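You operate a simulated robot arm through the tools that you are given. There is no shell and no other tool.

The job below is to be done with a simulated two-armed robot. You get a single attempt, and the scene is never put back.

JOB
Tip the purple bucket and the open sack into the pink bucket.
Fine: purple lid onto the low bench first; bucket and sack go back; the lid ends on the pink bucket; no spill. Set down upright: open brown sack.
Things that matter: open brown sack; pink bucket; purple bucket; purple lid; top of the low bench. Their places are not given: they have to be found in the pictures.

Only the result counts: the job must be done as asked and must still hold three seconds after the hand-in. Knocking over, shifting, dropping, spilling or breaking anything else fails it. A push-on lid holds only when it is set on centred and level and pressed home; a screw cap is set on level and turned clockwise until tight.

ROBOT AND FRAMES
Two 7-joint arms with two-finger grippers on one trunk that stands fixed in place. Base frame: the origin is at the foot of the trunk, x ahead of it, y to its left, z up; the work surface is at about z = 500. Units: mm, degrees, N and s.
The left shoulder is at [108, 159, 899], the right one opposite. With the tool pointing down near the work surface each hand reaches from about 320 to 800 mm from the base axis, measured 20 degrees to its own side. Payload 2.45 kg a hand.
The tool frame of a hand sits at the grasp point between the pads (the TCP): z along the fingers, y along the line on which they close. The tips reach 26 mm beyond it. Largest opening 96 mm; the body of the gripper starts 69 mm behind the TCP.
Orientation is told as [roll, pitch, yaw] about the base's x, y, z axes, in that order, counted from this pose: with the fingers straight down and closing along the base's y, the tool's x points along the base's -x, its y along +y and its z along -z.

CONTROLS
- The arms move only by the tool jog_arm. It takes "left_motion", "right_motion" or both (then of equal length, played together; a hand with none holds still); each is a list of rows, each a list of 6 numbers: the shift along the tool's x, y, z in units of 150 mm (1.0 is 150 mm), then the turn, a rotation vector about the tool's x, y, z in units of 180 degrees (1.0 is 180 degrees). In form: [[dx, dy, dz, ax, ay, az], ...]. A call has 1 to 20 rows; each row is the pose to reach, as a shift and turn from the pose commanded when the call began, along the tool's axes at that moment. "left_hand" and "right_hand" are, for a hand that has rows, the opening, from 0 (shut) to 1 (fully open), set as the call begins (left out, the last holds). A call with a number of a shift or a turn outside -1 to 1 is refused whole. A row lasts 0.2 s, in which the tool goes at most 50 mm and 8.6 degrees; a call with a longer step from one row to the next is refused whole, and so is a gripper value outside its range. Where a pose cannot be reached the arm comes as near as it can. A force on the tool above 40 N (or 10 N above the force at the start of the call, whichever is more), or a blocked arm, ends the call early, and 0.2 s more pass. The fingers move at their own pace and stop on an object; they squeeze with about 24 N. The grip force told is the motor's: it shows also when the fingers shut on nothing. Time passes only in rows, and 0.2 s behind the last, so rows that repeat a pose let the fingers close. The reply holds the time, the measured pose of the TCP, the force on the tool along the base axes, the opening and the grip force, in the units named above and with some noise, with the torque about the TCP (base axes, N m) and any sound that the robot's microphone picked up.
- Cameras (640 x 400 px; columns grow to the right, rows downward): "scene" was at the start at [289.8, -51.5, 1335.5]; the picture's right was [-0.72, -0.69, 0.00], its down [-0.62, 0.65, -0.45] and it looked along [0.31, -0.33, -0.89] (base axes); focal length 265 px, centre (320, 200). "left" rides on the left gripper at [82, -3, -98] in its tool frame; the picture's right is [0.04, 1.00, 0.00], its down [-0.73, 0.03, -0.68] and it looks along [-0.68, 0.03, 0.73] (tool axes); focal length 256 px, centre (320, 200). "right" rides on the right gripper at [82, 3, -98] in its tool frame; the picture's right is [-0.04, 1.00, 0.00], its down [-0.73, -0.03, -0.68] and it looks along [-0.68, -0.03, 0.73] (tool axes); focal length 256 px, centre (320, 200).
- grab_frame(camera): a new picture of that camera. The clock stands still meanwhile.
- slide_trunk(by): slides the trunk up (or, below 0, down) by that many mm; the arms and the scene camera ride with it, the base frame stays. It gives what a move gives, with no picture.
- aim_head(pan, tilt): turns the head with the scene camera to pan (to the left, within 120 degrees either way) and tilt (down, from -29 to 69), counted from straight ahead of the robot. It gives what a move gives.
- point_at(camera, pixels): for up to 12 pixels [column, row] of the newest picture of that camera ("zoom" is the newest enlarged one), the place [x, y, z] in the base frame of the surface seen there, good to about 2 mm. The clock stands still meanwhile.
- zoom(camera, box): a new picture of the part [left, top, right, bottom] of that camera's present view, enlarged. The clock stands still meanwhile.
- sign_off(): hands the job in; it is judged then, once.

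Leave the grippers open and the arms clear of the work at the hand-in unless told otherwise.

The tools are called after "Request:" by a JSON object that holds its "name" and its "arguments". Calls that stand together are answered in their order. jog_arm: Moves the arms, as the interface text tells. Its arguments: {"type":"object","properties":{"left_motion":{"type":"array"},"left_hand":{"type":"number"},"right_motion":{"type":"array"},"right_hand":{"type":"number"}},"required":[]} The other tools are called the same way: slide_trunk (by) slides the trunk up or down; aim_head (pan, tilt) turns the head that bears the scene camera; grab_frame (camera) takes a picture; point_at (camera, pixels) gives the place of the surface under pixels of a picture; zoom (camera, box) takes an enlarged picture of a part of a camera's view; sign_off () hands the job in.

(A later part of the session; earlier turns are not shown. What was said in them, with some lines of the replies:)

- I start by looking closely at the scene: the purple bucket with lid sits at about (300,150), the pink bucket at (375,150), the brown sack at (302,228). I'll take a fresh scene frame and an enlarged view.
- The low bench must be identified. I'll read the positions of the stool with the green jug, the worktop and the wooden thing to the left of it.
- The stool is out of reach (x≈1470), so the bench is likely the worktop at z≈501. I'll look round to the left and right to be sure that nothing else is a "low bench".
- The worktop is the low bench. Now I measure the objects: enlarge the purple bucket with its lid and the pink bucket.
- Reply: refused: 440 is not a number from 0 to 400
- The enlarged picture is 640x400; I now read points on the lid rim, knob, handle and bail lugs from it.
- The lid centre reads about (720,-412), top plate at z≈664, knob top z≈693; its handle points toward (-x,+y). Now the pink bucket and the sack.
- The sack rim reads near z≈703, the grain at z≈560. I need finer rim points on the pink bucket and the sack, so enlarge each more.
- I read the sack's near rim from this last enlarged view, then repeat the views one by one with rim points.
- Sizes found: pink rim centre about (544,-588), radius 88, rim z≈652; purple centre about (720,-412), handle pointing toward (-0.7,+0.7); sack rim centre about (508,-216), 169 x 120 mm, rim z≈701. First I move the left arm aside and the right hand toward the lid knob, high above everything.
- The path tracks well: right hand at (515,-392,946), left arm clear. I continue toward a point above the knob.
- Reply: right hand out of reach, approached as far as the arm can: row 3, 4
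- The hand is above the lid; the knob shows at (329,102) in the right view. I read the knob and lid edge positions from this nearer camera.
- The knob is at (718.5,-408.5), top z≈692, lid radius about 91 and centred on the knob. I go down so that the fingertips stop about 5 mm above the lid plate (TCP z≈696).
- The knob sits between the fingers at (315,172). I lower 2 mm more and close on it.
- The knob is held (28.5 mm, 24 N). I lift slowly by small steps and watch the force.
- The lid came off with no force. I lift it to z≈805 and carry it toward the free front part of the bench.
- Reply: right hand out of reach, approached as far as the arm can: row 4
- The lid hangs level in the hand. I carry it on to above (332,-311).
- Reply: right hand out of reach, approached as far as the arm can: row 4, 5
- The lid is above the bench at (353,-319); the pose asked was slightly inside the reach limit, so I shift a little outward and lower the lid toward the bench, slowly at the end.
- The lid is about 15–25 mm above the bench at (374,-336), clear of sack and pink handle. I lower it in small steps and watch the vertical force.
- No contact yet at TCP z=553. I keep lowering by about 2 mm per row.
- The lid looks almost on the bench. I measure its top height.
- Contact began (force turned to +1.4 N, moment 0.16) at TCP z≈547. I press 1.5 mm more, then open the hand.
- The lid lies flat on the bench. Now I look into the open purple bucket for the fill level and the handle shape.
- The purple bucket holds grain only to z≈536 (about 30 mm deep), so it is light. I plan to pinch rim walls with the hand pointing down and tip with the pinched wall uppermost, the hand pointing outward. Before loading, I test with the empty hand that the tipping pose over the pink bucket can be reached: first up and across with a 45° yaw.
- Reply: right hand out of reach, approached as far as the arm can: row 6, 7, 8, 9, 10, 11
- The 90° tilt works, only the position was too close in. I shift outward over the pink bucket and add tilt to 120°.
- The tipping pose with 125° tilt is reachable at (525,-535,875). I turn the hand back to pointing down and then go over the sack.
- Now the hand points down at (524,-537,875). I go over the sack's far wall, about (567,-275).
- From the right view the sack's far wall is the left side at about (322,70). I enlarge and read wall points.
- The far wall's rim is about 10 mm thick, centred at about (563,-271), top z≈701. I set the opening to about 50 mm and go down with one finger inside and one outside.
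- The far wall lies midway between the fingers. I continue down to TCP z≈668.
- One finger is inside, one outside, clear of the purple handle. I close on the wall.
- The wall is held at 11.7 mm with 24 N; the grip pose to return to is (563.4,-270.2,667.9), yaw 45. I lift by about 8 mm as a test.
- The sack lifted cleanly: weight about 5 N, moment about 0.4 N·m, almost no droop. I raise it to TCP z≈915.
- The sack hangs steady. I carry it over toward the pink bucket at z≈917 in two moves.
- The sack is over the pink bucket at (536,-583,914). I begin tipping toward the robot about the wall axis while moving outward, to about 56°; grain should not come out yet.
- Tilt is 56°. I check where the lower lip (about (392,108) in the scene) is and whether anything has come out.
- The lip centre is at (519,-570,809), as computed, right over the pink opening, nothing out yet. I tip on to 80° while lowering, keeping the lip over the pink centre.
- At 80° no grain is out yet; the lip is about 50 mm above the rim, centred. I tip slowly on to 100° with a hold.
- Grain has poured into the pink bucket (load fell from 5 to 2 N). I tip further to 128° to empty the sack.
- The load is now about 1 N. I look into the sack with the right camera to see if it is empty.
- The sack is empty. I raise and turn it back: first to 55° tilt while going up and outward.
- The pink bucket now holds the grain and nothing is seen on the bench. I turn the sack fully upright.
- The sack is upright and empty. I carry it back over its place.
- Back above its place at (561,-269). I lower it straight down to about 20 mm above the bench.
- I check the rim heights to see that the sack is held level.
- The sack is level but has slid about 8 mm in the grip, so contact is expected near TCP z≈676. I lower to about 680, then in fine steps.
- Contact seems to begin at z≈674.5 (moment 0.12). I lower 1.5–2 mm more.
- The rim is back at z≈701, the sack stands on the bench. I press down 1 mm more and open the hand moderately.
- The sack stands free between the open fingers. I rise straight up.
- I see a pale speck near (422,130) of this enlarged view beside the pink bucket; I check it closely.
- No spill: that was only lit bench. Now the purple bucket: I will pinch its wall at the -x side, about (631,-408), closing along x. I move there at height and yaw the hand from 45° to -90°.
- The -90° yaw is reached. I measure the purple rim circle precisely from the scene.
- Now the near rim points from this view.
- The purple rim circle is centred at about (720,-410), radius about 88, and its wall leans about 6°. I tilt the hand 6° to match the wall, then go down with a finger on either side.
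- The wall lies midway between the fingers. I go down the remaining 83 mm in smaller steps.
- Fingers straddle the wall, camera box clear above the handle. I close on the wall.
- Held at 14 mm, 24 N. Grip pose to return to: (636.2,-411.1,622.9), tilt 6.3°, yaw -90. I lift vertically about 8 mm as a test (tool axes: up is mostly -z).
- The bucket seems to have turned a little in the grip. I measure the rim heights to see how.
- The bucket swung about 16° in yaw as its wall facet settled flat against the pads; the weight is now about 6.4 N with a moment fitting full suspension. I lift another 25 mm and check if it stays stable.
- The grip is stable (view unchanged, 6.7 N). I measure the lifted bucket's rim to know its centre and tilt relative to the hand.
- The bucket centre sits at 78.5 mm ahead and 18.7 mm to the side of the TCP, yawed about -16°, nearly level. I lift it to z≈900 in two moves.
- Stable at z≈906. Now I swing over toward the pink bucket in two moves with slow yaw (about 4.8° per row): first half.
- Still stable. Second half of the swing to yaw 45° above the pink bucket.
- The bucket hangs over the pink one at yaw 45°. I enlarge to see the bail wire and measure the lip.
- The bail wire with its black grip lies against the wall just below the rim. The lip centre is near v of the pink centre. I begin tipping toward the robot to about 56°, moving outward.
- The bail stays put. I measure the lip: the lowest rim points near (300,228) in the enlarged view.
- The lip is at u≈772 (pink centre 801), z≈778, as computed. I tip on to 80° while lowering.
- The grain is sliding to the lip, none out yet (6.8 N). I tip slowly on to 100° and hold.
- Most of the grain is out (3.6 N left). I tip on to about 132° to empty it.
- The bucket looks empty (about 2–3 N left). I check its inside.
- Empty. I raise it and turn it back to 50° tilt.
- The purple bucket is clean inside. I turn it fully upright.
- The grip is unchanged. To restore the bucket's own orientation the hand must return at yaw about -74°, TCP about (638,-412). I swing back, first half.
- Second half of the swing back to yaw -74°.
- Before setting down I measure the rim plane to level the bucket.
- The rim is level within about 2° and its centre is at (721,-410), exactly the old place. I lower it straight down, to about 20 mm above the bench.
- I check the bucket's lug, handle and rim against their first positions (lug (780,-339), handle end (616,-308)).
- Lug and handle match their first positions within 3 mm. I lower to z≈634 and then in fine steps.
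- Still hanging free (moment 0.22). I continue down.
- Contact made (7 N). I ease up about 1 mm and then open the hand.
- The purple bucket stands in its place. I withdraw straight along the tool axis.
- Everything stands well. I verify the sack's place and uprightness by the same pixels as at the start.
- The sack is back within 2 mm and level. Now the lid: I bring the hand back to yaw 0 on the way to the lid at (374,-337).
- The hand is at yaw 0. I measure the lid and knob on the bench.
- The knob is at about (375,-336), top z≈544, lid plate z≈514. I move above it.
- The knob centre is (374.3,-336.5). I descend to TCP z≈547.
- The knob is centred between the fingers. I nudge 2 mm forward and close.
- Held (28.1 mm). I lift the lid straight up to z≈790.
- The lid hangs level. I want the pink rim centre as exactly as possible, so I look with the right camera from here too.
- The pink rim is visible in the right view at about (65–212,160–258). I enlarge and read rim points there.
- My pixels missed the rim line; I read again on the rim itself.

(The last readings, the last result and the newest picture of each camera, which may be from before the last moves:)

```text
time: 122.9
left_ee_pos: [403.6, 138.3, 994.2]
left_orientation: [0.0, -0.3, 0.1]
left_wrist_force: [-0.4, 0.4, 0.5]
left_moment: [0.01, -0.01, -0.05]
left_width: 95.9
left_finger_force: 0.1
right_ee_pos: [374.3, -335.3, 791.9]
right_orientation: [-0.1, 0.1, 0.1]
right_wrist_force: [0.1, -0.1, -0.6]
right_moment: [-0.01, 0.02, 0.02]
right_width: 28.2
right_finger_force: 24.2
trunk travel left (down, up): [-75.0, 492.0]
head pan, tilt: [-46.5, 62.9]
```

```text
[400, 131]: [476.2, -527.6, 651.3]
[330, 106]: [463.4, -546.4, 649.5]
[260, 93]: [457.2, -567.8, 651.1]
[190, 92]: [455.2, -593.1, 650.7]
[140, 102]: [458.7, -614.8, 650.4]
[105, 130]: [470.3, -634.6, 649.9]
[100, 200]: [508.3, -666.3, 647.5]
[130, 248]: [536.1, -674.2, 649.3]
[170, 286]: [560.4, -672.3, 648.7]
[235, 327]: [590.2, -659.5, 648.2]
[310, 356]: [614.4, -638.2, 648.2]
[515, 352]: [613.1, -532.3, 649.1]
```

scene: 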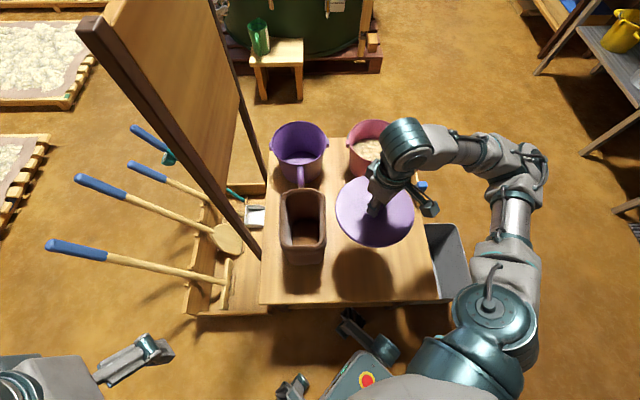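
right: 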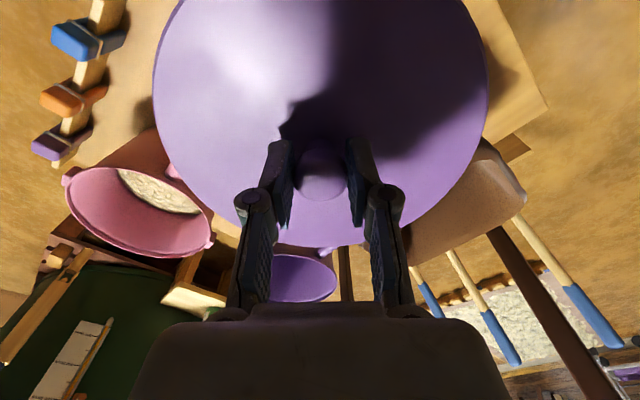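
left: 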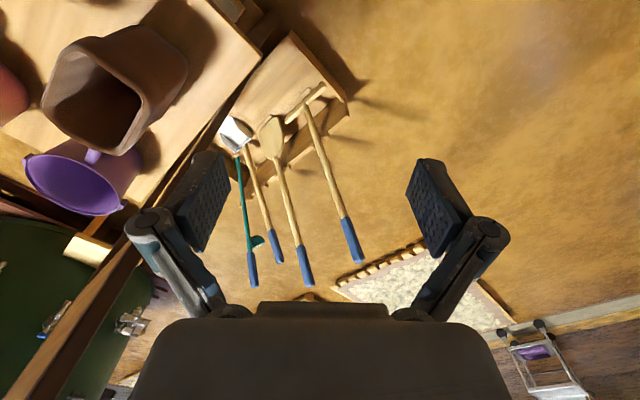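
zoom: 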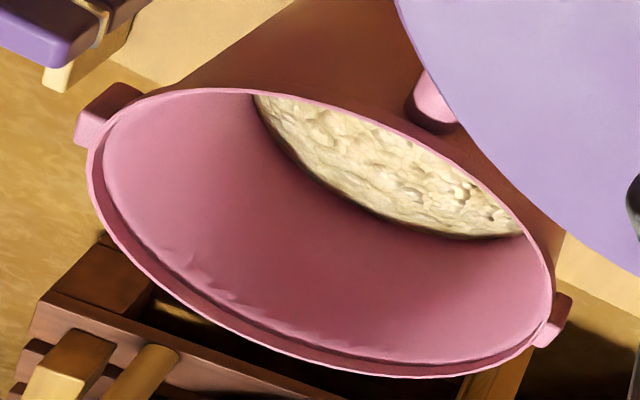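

From the right camera the pink rim fits a circle centred (543.3,-585.8), radius 88.4; this camera agrees with the hand's own frame (knob read within 1 mm). I carry the lid there at z≈792.

Request:
{"name": "jog_arm", "arguments": {"right_motion": [[-0.08, -0.12, 0, 0, 0, 0], [-0.18, -0.267, 0, 0, 0, 0], [-0.28, -0.415, 0, 0, 0, 0], [-0.38, -0.563, 0, 0, 0, 0], [-0.48, -0.712, 0, 0, 0, 0], [-0.563, -0.835, 0, 0, 0, 0]]}}

Request:
{"name": "jog_arm", "arguments": {"right_motion": [[-0.08, -0.12, 0, 0, 0, 0], [-0.18, -0.267, 0, 0, 0, 0], [-0.28, -0.415, 0, 0, 0, 0], [-0.38, -0.563, 0, 0, 0, 0], [-0.48, -0.712, 0, 0, 0, 0], [-0.563, -0.835, 0, 0, 0, 0]]}}

Request:
{"name": "grab_frame", "arguments": {"camera": "scene"}}

Request:
{"name": "grab_frame", "arguments": {"camera": "right"}}

```text
time: 124.3
left_ee_pos: [404.7, 139.0, 994.9]
left_orientation: [0.1, -0.2, 0.0]
left_wrist_force: [0.0, 0.0, 0.4]
left_moment: [0.05, -0.01, 0.01]
left_width: 96.2
left_finger_force: 0.0
right_ee_pos: [461.9, -461.5, 789.6]
right_orientation: [-0.1, 0.1, 0.0]
right_wrist_force: [-0.1, -0.8, -1.6]
right_moment: [0.0, -0.01, 0.04]
right_width: 28.3
right_finger_force: 24.0
trunk travel left (down, up): [-75.0, 492.0]
head pan, tilt: [-46.5, 62.9]
```

```text
time: 125.7
left_ee_pos: [404.6, 138.3, 993.9]
left_orientation: [0.0, -0.2, 0.0]
left_wrist_force: [0.4, -0.5, -0.2]
left_moment: [0.0, -0.01, 0.01]
left_width: 96.2
left_finger_force: 0.0
right_ee_pos: [544.7, -586.1, 791.2]
right_orientation: [-0.1, 0.1, 0.1]
right_wrist_force: [1.2, -0.6, -0.1]
right_moment: [0.01, 0.04, -0.03]
right_width: 28.2
right_finger_force: 24.1
trunk travel left (down, up): [-75.0, 492.0]
head pan, tilt: [-46.5, 62.9]
```

```text
taken
```

scene: 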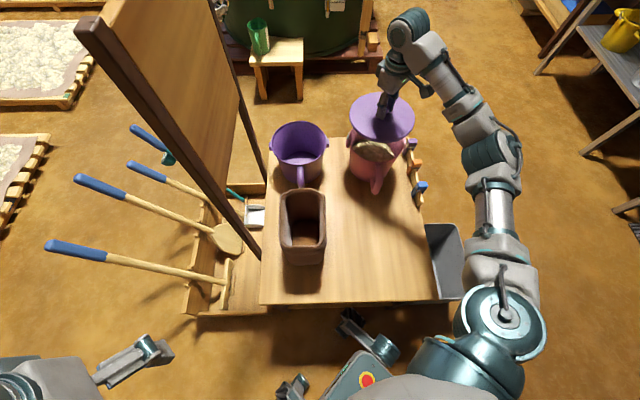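

```text
taken
```

right: 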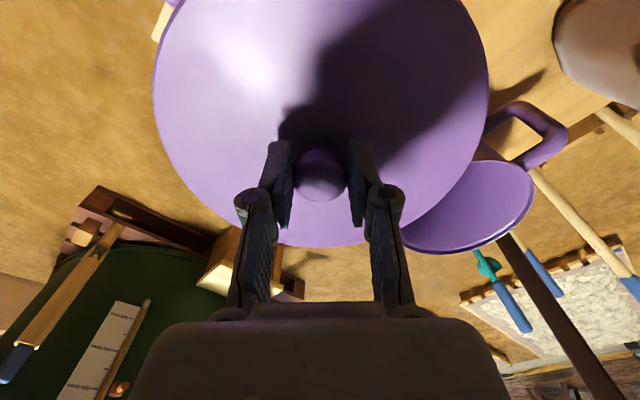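

The lid is above the pink bucket at (544.7,-586.1). I lower to about 15 mm above seating and correct 1.4 mm in x.

Request:
{"name": "jog_arm", "arguments": {"right_motion": [[0.004, 0.001, 0.12, 0, 0, 0], [0.008, 0.002, 0.27, 0, 0, 0], [0.008, 0.002, 0.4, 0, 0, 0], [0.008, 0.002, 0.49, 0, 0, 0], [0.008, 0.002, 0.52, 0, 0, 0], [0.008, 0.002, 0.52, 0, 0, 0]]}}

Request:
{"name": "zoom", "arguments": {"camera": "scene", "box": [335, 95, 431, 185]}}

Request:
{"name": "grab_frame", "arguments": {"camera": "right"}}

```text
time: 127.1
left_ee_pos: [404.5, 138.7, 995.2]
left_orientation: [0.0, -0.1, 0.0]
left_wrist_force: [0.4, 1.1, 0.1]
left_moment: [-0.02, -0.03, -0.02]
left_width: 96.1
left_finger_force: 0.1
right_ee_pos: [544.1, -585.9, 713.4]
right_orientation: [0.0, 0.1, 0.0]
right_wrist_force: [-0.8, 0.5, -1.4]
right_moment: [-0.04, 0.01, 0.0]
right_width: 28.2
right_finger_force: 23.7
trunk travel left (down, up): [-75.0, 492.0]
head pan, tilt: [-46.5, 62.9]
```

```text
4.44 times, centred on (383, 140) of scene
```

zoom: 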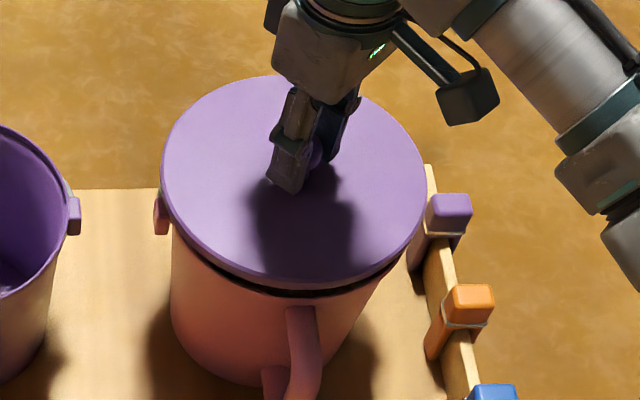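

```text
taken
```

right: 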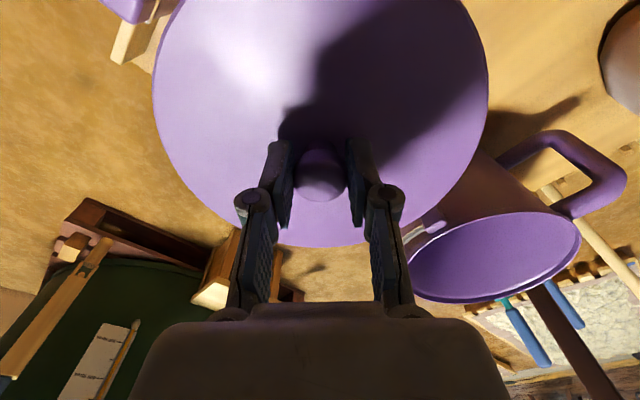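

The lid hovers about 15 mm above the rim. I lower to z≈703 and look at the overlap with the rim.

Request:
{"name": "jog_arm", "arguments": {"right_motion": [[0.004, 0, 0.025, 0, 0, 0], [0.004, 0, 0.05, 0, 0, 0], [0.004, 0, 0.07, 0, 0, 0], [0.004, 0, 0.07, 0, 0, 0]]}}

Request:
{"name": "zoom", "arguments": {"camera": "scene", "box": [335, 115, 431, 175]}}

```text
time: 128.1
left_ee_pos: [404.2, 139.9, 994.2]
left_orientation: [0.0, -0.2, 0.0]
left_wrist_force: [-0.4, 0.5, -0.1]
left_moment: [-0.01, 0.03, -0.02]
left_width: 95.9
left_finger_force: 0.2
right_ee_pos: [541.7, -586.2, 702.3]
right_orientation: [-0.1, 0.0, 0.0]
right_wrist_force: [0.6, 0.0, -0.9]
right_moment: [0.02, 0.01, 0.02]
right_width: 28.1
right_finger_force: 23.4
trunk travel left (down, up): [-75.0, 492.0]
head pan, tilt: [-46.5, 62.9]
```

```text
6.67 times, centred on (383, 145) of scene
```

zoom: 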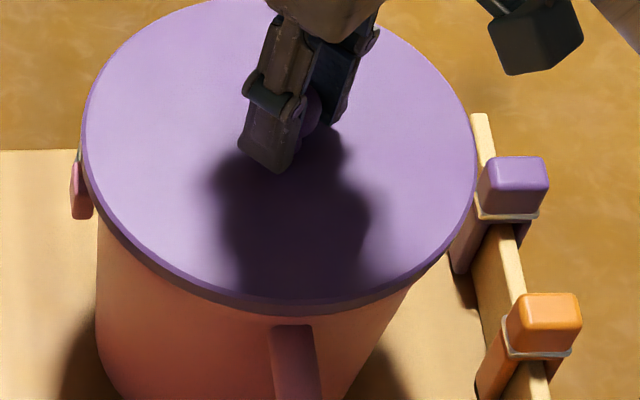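

The lid looks centred on the rim (lug overhang balanced once perspective is counted). I lower in fine steps and watch the force.

Request:
{"name": "jog_arm", "arguments": {"right_motion": [[0, 0, 0.01, 0, 0, 0], [0, 0, 0.02, 0, 0, 0]]}}

Request:
{"name": "jog_arm", "arguments": {"right_motion": [[0, 0, 0.008, 0, 0, 0], [0, 0, 0.015, 0, 0, 0]]}}

```text
time: 128.7
left_ee_pos: [405.9, 139.3, 994.8]
left_orientation: [0.0, -0.2, 0.0]
left_wrist_force: [0.1, -0.3, 0.2]
left_moment: [-0.02, -0.03, 0.02]
left_width: 96.0
left_finger_force: 0.1
right_ee_pos: [543.0, -586.5, 698.6]
right_orientation: [-0.2, 0.1, 0.0]
right_wrist_force: [0.7, -0.2, -0.9]
right_moment: [-0.05, 0.0, -0.03]
right_width: 28.5
right_finger_force: 24.1
trunk travel left (down, up): [-75.0, 492.0]
head pan, tilt: [-46.5, 62.9]
```

```text
time: 129.3
left_ee_pos: [404.6, 139.7, 994.4]
left_orientation: [0.0, -0.1, -0.1]
left_wrist_force: [-0.4, -0.9, 0.0]
left_moment: [-0.01, 0.03, 0.01]
left_width: 96.0
left_finger_force: 0.1
right_ee_pos: [542.1, -586.3, 696.0]
right_orientation: [-0.1, 0.0, 0.0]
right_wrist_force: [0.9, -0.1, 2.7]
right_moment: [0.09, 0.24, 0.05]
right_width: 28.4
right_finger_force: 24.0
trunk travel left (down, up): [-75.0, 492.0]
head pan, tilt: [-46.5, 62.9]
```

First contact at z≈696 (2.7 N), the expected seating height. I press down in small steps.

Request:
{"name": "jog_arm", "arguments": {"right_motion": [[0, 0, 0.007, 0, 0, 0], [0, 0, 0.013, 0, 0, 0], [0, 0, 0.013, 0, 0, 0]]}}

Request:
{"name": "zoom", "arguments": {"camera": "scene", "box": [335, 115, 431, 175]}}

```text
time: 130.1
left_ee_pos: [403.6, 140.4, 994.7]
left_orientation: [-0.2, -0.3, 0.0]
left_wrist_force: [-0.4, -0.2, 0.7]
left_moment: [0.02, 0.02, 0.01]
left_width: 96.1
left_finger_force: 0.1
right_ee_pos: [541.4, -585.5, 697.4]
right_orientation: [-0.2, -0.2, 0.1]
right_wrist_force: [2.8, -2.7, 13.6]
right_moment: [-0.04, 0.11, -0.02]
right_width: 28.3
right_finger_force: 24.2
trunk travel left (down, up): [-75.0, 492.0]
head pan, tilt: [-46.5, 62.9]
```

```text
6.67 times, centred on (383, 145) of scene
```

zoom: 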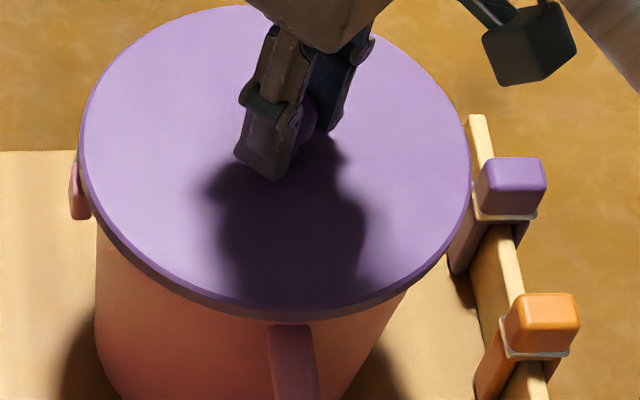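

Even contact at 13.6 N. I measure the lid top height (on the purple bucket it read 663–665 in this camera).

Request:
{"name": "point_at", "arguments": {"camera": "zoom", "pixels": [[130, 130], [180, 60], [400, 60], [430, 150], [400, 230], [300, 280], [160, 220], [110, 180], [450, 180], [220, 300]]}}

```text
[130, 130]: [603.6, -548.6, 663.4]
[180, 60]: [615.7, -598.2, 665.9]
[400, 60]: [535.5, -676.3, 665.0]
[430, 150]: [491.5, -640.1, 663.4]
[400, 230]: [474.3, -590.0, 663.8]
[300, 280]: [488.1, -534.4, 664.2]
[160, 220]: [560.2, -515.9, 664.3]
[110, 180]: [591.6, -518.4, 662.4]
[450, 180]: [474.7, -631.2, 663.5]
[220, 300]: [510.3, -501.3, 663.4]
```

The lid top reads 663–666, like it did on the purple bucket. I press harder, up to about 30 N, to be sure it is home.

Request:
{"name": "jog_arm", "arguments": {"right_motion": [[0, 0, 0.008, 0, 0, 0], [0, 0, 0.016, 0, 0, 0], [0, 0, 0.016, 0, 0, 0]]}}

Request:
{"name": "zoom", "arguments": {"camera": "scene", "box": [335, 115, 431, 175]}}

Request:
{"name": "point_at", "arguments": {"camera": "zoom", "pixels": [[130, 130], [180, 60], [400, 60], [430, 150], [400, 230], [300, 280], [160, 220], [110, 180], [450, 180], [220, 300]]}}

```text
time: 130.9
left_ee_pos: [404.2, 139.7, 996.8]
left_orientation: [-0.1, -0.2, -0.1]
left_wrist_force: [-0.9, -0.3, -0.2]
left_moment: [0.01, 0.01, 0.04]
left_width: 95.8
left_finger_force: 0.1
right_ee_pos: [542.0, -584.3, 693.9]
right_orientation: [-0.1, -0.1, -0.1]
right_wrist_force: [2.8, -7.2, 21.7]
right_moment: [-0.13, -0.19, -0.08]
right_width: 28.1
right_finger_force: 24.0
trunk travel left (down, up): [-75.0, 492.0]
head pan, tilt: [-46.5, 62.9]
```

```text
6.67 times, centred on (383, 145) of scene
```

zoom: 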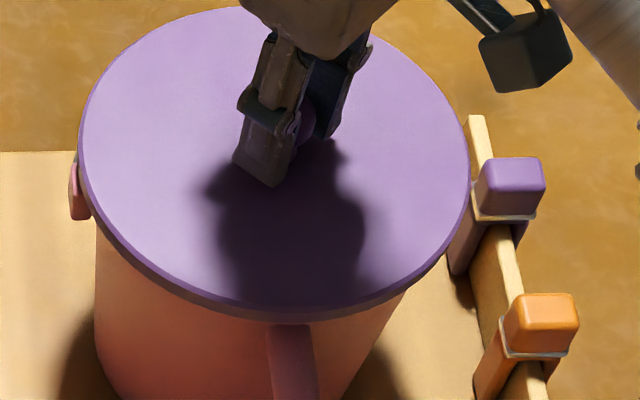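

```text
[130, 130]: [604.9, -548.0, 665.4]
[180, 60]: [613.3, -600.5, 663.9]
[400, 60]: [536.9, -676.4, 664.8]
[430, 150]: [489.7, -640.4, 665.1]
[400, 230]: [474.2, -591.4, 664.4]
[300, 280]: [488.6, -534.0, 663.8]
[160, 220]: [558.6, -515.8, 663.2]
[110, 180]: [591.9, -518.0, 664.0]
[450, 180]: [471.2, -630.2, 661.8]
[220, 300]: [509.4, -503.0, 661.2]
```

The lid stays at 664 while the fingers slid about 2 mm down the knob at 22 N. I release, then I will press on the knob's top with closed fingers.

Request:
{"name": "jog_arm", "arguments": {"right_motion": [[0, 0, -0.02, 0, 0, 0], [0, 0, -0.02, 0, 0, 0]]}}

Request:
{"name": "jog_arm", "arguments": {"right_motion": [[0, 0, 0, 0, 0, 0], [0, 0, 0, 0, 0, 0], [0, 0, 0, 0, 0, 0]], "right_hand": 0.7}}

Request:
{"name": "jog_arm", "arguments": {"right_motion": [[0, 0, -0.1, 0, 0, 0], [0, 0, -0.25, 0, 0, 0], [0, 0, -0.4, 0, 0, 0]]}}

Request:
{"name": "grab_frame", "arguments": {"camera": "right"}}

Request:
{"name": "zoom", "arguments": {"camera": "scene", "box": [335, 115, 431, 175]}}

```text
time: 131.5
left_ee_pos: [403.8, 139.5, 993.2]
left_orientation: [-0.1, -0.2, 0.0]
left_wrist_force: [-0.5, 0.0, 0.7]
left_moment: [-0.03, 0.0, -0.01]
left_width: 96.2
left_finger_force: 0.0
right_ee_pos: [541.8, -585.1, 693.9]
right_orientation: [-0.1, 0.3, 0.1]
right_wrist_force: [-2.2, 1.3, 5.2]
right_moment: [0.03, -0.07, 0.04]
right_width: 28.3
right_finger_force: 23.9
trunk travel left (down, up): [-75.0, 492.0]
head pan, tilt: [-46.5, 62.9]
```

```text
time: 132.3
left_ee_pos: [404.3, 139.6, 994.6]
left_orientation: [0.0, -0.2, 0.0]
left_wrist_force: [1.1, 0.1, -0.2]
left_moment: [0.01, 0.03, 0.0]
left_width: 95.9
left_finger_force: 0.0
right_ee_pos: [542.8, -585.8, 694.5]
right_orientation: [-0.1, 0.1, 0.1]
right_wrist_force: [0.0, 0.1, -0.1]
right_moment: [-0.02, 0.0, 0.0]
right_width: 67.5
right_finger_force: 0.0
trunk travel left (down, up): [-75.0, 492.0]
head pan, tilt: [-46.5, 62.9]
```

```text
time: 133.1
left_ee_pos: [403.8, 140.7, 995.3]
left_orientation: [0.1, -0.2, 0.0]
left_wrist_force: [-0.2, -0.8, 0.4]
left_moment: [0.01, -0.02, -0.01]
left_width: 95.9
left_finger_force: 0.0
right_ee_pos: [541.4, -584.2, 754.5]
right_orientation: [0.0, 0.0, 0.0]
right_wrist_force: [-0.1, 0.7, 0.1]
right_moment: [0.01, 0.0, 0.01]
right_width: 67.4
right_finger_force: 0.0
trunk travel left (down, up): [-75.0, 492.0]
head pan, tilt: [-46.5, 62.9]
```

```text
taken
```

right: 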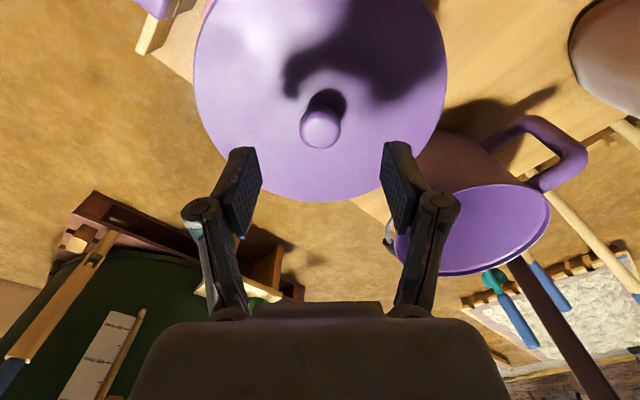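

```text
6.67 times, centred on (383, 145) of scene
```

zoom: 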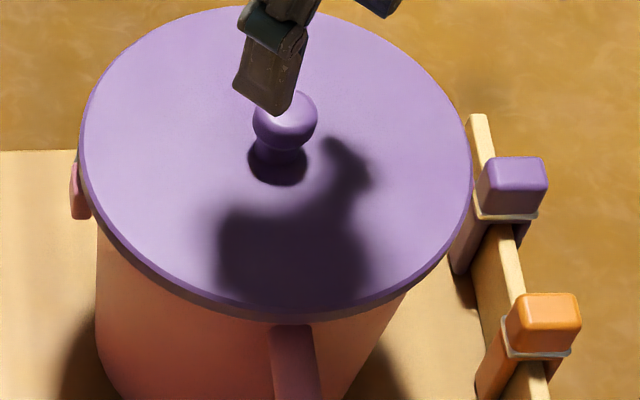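

The lid rests on the pink bucket. I read the knob centre from the right camera before pressing on it.

Request:
{"name": "point_at", "arguments": {"camera": "right", "pixels": [[320, 128], [320, 140], [306, 128], [334, 128], [197, 80], [444, 80], [320, 200], [240, 170], [400, 170]]}}

Request:
{"name": "jog_arm", "arguments": {"right_motion": [[0, 0, 0, 0, 0, 0], [0, 0, 0, 0, 0, 0], [0, 0, 0, 0, 0, 0]], "right_hand": 0}}

```text
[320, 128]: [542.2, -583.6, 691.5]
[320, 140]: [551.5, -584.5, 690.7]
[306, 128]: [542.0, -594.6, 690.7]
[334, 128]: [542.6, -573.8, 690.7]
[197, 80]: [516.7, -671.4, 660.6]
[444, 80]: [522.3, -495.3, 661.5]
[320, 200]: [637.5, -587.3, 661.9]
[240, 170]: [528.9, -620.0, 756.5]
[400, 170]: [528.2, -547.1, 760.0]
```

```text
time: 133.9
left_ee_pos: [404.8, 139.4, 994.8]
left_orientation: [0.0, -0.2, 0.0]
left_wrist_force: [-0.2, -0.3, 0.2]
left_moment: [-0.01, -0.02, -0.01]
left_width: 96.1
left_finger_force: 0.0
right_ee_pos: [541.1, -585.3, 754.3]
right_orientation: [0.0, 0.1, 0.0]
right_wrist_force: [-0.9, 1.0, -0.3]
right_moment: [-0.05, 0.04, 0.01]
right_width: 0.0
right_finger_force: 23.4
trunk travel left (down, up): [-75.0, 492.0]
head pan, tilt: [-46.5, 62.9]
```

The knob is at (542.4,-584.2), within about 1.5 mm of the rim centre. I lower the closed fingertips onto the knob top (contact expected near TCP z≈718).

Request:
{"name": "jog_arm", "arguments": {"right_motion": [[-0.005, 0.005, 0.08, 0, 0, 0], [-0.005, 0.005, 0.16, 0, 0, 0], [-0.005, 0.005, 0.215, 0, 0, 0]]}}

Request:
{"name": "jog_arm", "arguments": {"right_motion": [[0, 0, 0.01, 0, 0, 0], [0, 0, 0.02, 0, 0, 0], [0, 0, 0.03, 0, 0, 0]]}}

```text
time: 134.7
left_ee_pos: [404.4, 139.4, 993.8]
left_orientation: [0.0, -0.2, 0.0]
left_wrist_force: [0.7, -0.5, 0.0]
left_moment: [0.04, -0.03, 0.0]
left_width: 96.0
left_finger_force: 0.0
right_ee_pos: [542.0, -584.8, 723.3]
right_orientation: [-0.1, 0.0, 0.0]
right_wrist_force: [0.5, 0.9, 0.8]
right_moment: [-0.01, 0.02, -0.03]
right_width: 0.0
right_finger_force: 23.5
trunk travel left (down, up): [-75.0, 492.0]
head pan, tilt: [-46.5, 62.9]
```

```text
time: 135.5
left_ee_pos: [403.8, 139.7, 995.1]
left_orientation: [0.0, -0.2, 0.0]
left_wrist_force: [0.4, -1.0, -0.1]
left_moment: [-0.03, -0.01, 0.02]
left_width: 96.1
left_finger_force: 0.0
right_ee_pos: [543.4, -585.5, 718.0]
right_orientation: [-0.2, 0.1, 0.1]
right_wrist_force: [0.4, -0.9, -0.4]
right_moment: [-0.01, -0.02, -0.01]
right_width: 0.0
right_finger_force: 24.6
trunk travel left (down, up): [-75.0, 492.0]
head pan, tilt: [-46.5, 62.9]
```

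No contact yet at z=718. I go on by 1–1.5 mm steps.

Request:
{"name": "jog_arm", "arguments": {"right_motion": [[0, 0, 0.01, 0, 0, 0], [0, 0, 0.02, 0, 0, 0]]}}

Request:
{"name": "jog_arm", "arguments": {"right_motion": [[0, 0, 0.01, 0, 0, 0], [0, 0, 0.015, 0, 0, 0]]}}

```text
time: 136.1
left_ee_pos: [404.5, 139.7, 995.2]
left_orientation: [0.0, -0.2, 0.0]
left_wrist_force: [-0.6, -0.2, -0.2]
left_moment: [-0.03, 0.06, 0.02]
left_width: 95.9
left_finger_force: 0.0
right_ee_pos: [541.9, -584.5, 716.6]
right_orientation: [-0.1, 0.0, 0.1]
right_wrist_force: [-0.3, -1.0, 4.2]
right_moment: [0.01, 0.03, 0.03]
right_width: 6.1
right_finger_force: 23.8
trunk travel left (down, up): [-75.0, 492.0]
head pan, tilt: [-46.5, 62.9]
```

```text
time: 136.7
left_ee_pos: [403.3, 141.8, 995.9]
left_orientation: [-0.1, -0.3, 0.0]
left_wrist_force: [0.4, -0.5, -0.8]
left_moment: [0.01, 0.0, 0.01]
left_width: 95.7
left_finger_force: 0.0
right_ee_pos: [542.3, -584.7, 716.6]
right_orientation: [-0.2, -0.2, 0.0]
right_wrist_force: [2.5, -0.8, 14.8]
right_moment: [-0.01, -0.04, 0.12]
right_width: 5.9
right_finger_force: 24.3
trunk travel left (down, up): [-75.0, 492.0]
head pan, tilt: [-46.5, 62.9]
```

The fingertips press the knob top with 15 N, moments near zero. I press further toward about 30–35 N.

Request:
{"name": "jog_arm", "arguments": {"right_motion": [[0, 0, 0.008, 0, 0, 0], [0, 0, 0.016, 0, 0, 0], [0, 0, 0.016, 0, 0, 0]]}}

Request:
{"name": "zoom", "arguments": {"camera": "scene", "box": [335, 115, 431, 175]}}

Request:
{"name": "point_at", "arguments": {"camera": "zoom", "pixels": [[130, 130], [180, 60], [400, 60], [430, 150], [400, 230], [300, 280], [160, 220], [110, 180], [450, 180], [220, 290]]}}

```text
time: 137.5
left_ee_pos: [402.5, 140.4, 996.5]
left_orientation: [-0.2, -0.4, 0.0]
left_wrist_force: [0.5, 0.0, -0.5]
left_moment: [-0.04, 0.01, 0.0]
left_width: 95.8
left_finger_force: 0.2
right_ee_pos: [541.9, -584.7, 715.8]
right_orientation: [-0.2, -0.3, -0.1]
right_wrist_force: [8.7, -8.9, 36.0]
right_moment: [-0.2, -0.17, -0.02]
right_width: 6.2
right_finger_force: 24.0
trunk travel left (down, up): [-75.0, 492.0]
head pan, tilt: [-46.5, 62.9]
```

```text
6.67 times, centred on (383, 145) of scene
```

zoom: 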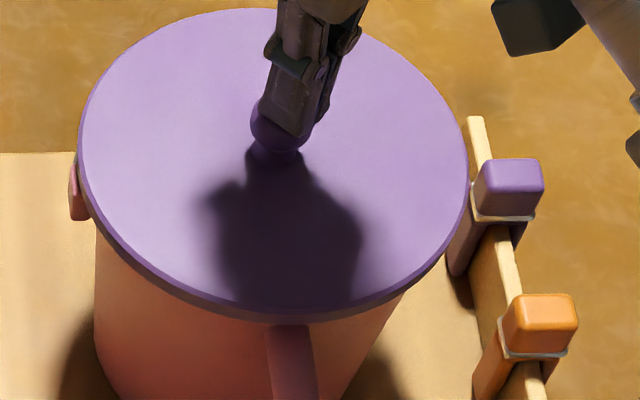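

```text
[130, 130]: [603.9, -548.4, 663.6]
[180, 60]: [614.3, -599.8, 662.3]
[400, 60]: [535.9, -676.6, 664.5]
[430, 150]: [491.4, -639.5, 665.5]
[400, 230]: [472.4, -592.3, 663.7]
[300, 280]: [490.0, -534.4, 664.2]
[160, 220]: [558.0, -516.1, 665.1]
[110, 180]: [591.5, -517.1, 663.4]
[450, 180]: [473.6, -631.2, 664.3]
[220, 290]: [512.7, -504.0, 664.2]
```

36 N and the lid top stays at 664, level all round: it is bottomed home. I raise the hand away.

Request:
{"name": "jog_arm", "arguments": {"right_motion": [[0, 0, -0.02, 0, 0, 0], [0, 0, -0.05, 0, 0, 0], [0, 0, -0.15, 0, 0, 0], [0, 0, -0.35, 0, 0, 0], [0, 0, -0.6, 0, 0, 0]]}}

Request:
{"name": "grab_frame", "arguments": {"camera": "right"}}

Request:
{"name": "zoom", "arguments": {"camera": "scene", "box": [335, 105, 431, 185]}}

```text
time: 138.7
left_ee_pos: [404.5, 140.9, 995.4]
left_orientation: [-0.1, -0.2, 0.0]
left_wrist_force: [-1.0, -0.3, -0.9]
left_moment: [-0.05, -0.01, 0.0]
left_width: 96.0
left_finger_force: 0.0
right_ee_pos: [543.2, -584.3, 802.1]
right_orientation: [-0.1, 0.0, -0.1]
right_wrist_force: [-0.2, -0.3, 0.4]
right_moment: [-0.02, 0.0, -0.01]
right_width: 0.1
right_finger_force: 24.0
trunk travel left (down, up): [-75.0, 492.0]
head pan, tilt: [-46.5, 62.9]
```

```text
taken
```

right: 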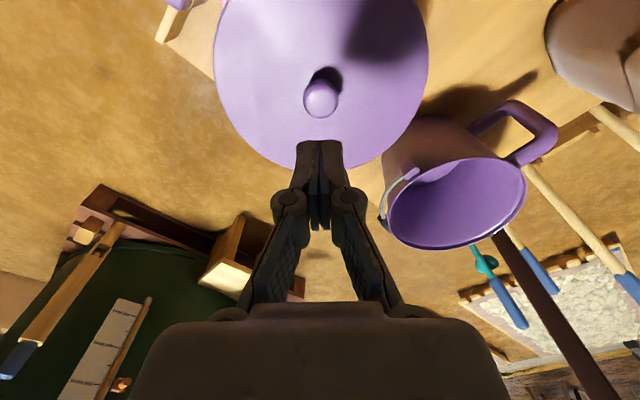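

```text
5.00 times, centred on (383, 145) of scene
```

zoom: 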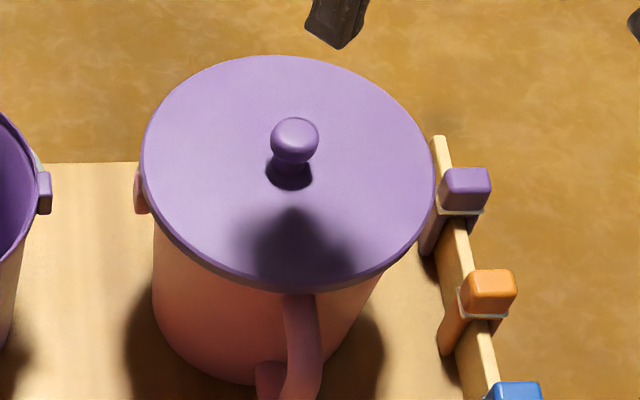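

The lid sits centred and level on the pink bucket. I open the hand and retreat up and back, clear of the work.

Request:
{"name": "jog_arm", "arguments": {"right_motion": [[0, 0, -0.2, 0, 0, 0], [0, 0, -0.4, 0, 0, 0], [0, 0, -0.6, 0, 0, 0], [0, 0, -0.8, 0, 0, 0], [0, 0, -0.95, 0, 0, 0]], "right_hand": 1}}

Request:
{"name": "jog_arm", "arguments": {"right_motion": [[0.18, 0.13, -0.08, 0, 0, 0], [0.36, 0.26, -0.16, 0, 0, 0], [0.54, 0.39, -0.24, 0, 0, 0], [0.72, 0.52, -0.32, 0, 0, 0], [0.9, 0.65, -0.4, 0, 0, 0]]}}

Request:
{"name": "grab_frame", "arguments": {"camera": "scene"}}

Request:
{"name": "zoom", "arguments": {"camera": "scene", "box": [250, 105, 442, 310]}}

```text
time: 139.9
left_ee_pos: [404.6, 139.9, 995.5]
left_orientation: [0.0, -0.2, -0.1]
left_wrist_force: [0.2, -0.4, -0.6]
left_moment: [-0.02, -0.05, -0.01]
left_width: 95.9
left_finger_force: 0.1
right_ee_pos: [542.2, -584.1, 944.6]
right_orientation: [-0.1, 0.0, 0.1]
right_wrist_force: [0.2, -0.2, 0.5]
right_moment: [0.04, -0.01, -0.02]
right_width: 96.0
right_finger_force: 0.0
trunk travel left (down, up): [-75.0, 492.0]
head pan, tilt: [-46.5, 62.9]
```

```text
time: 141.1
left_ee_pos: [404.8, 140.8, 994.8]
left_orientation: [0.0, -0.2, 0.0]
left_wrist_force: [-0.2, 0.8, 0.0]
left_moment: [0.01, 0.0, -0.01]
left_width: 95.9
left_finger_force: 0.1
right_ee_pos: [473.8, -464.5, 952.6]
right_orientation: [-0.1, 0.0, 0.0]
right_wrist_force: [-0.2, 0.3, -1.0]
right_moment: [-0.03, -0.01, -0.01]
right_width: 96.1
right_finger_force: 0.0
right hand out of reach, approached as far as the arm can: row 2, 3, 4, 5
trunk travel left (down, up): [-75.0, 492.0]
head pan, tilt: [-46.5, 62.9]
```

```text
taken
```

scene: 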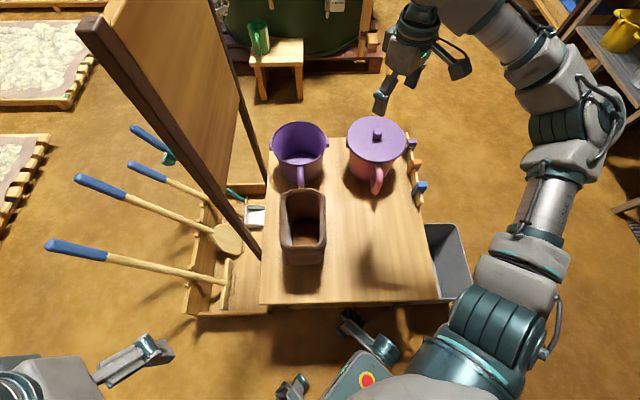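

```text
1.95 times, centred on (346, 208) of scene
```

zoom: 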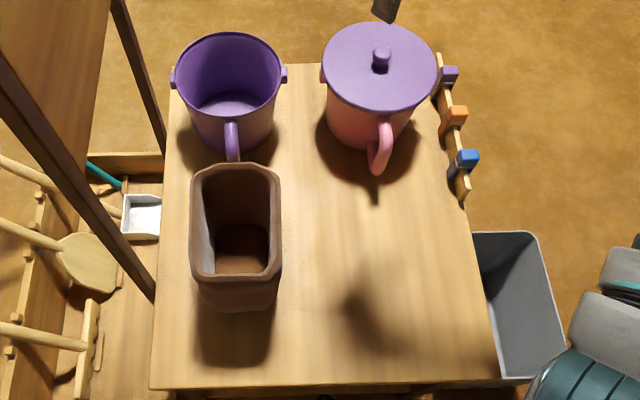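

Everything looks in place. I check closely for any spilled grain on the bench and around the buckets.

Request:
{"name": "zoom", "arguments": {"camera": "scene", "box": [256, 120, 352, 200]}}

Request:
{"name": "zoom", "arguments": {"camera": "scene", "box": [340, 110, 436, 200]}}

Request:
{"name": "zoom", "arguments": {"camera": "scene", "box": [256, 185, 448, 310]}}

```text
5.00 times, centred on (304, 160) of scene
```

zoom: 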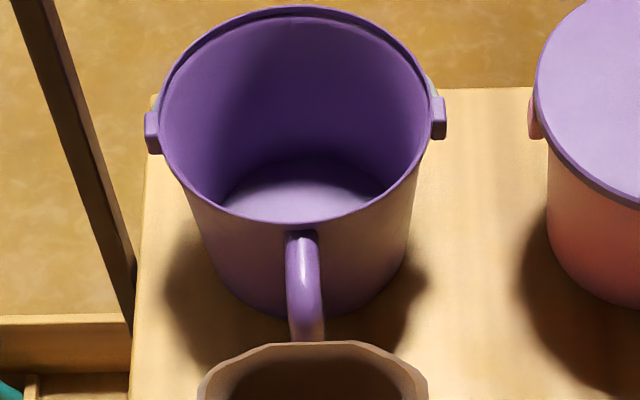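

```text
4.44 times, centred on (388, 155) of scene
```

zoom: 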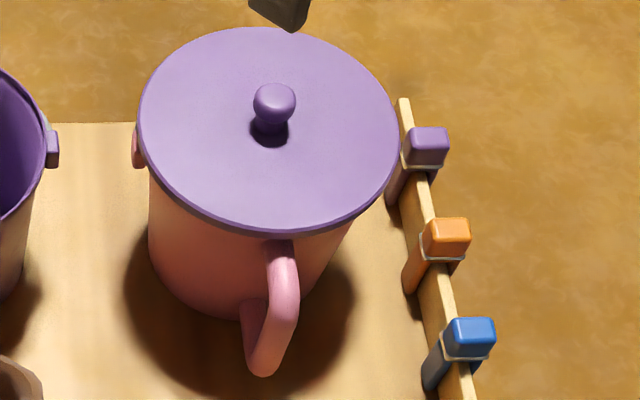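

```text
3.20 times, centred on (352, 248) of scene
```

zoom: 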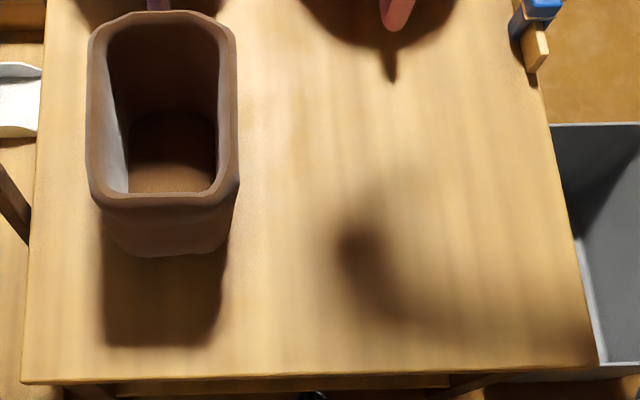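

No grain on the bench or floor; the purple bucket and sack are empty, upright and in their places; the lid is level on the pink bucket; both hands are open and clear. I hand the job in.

Request:
{"name": "sign_off", "arguments": {}}

```text
The job is handed in.
```

The job is handed in, but no verdict came back, so what follows rests on my own readings and pictures.

- **Lid off first:** I put the purple lid on the low bench, which I took to be the worktop. The only other bench-like thing I could see was the stool with the green jug, and it was out of reach.
- **Sack:** I tipped it into the pink bucket and set it back upright. Its rim is within about 2 mm of where it began.
- **Purple bucket:** I tipped it into the pink bucket and put it back. It turned about 16° in the grip when lifted; I corrected for that, and just before it was set down its handle and side lug were within about 3 mm of their first places.
- **Lid on pink:** It sits level and within about 2 mm of centre. I pressed it with up to 36 N, and its top stayed at the height it had on the purple bucket.
- **Spills:** None seen on the bench or the floor around it.

Both grippers are open and both arms are clear of the work.
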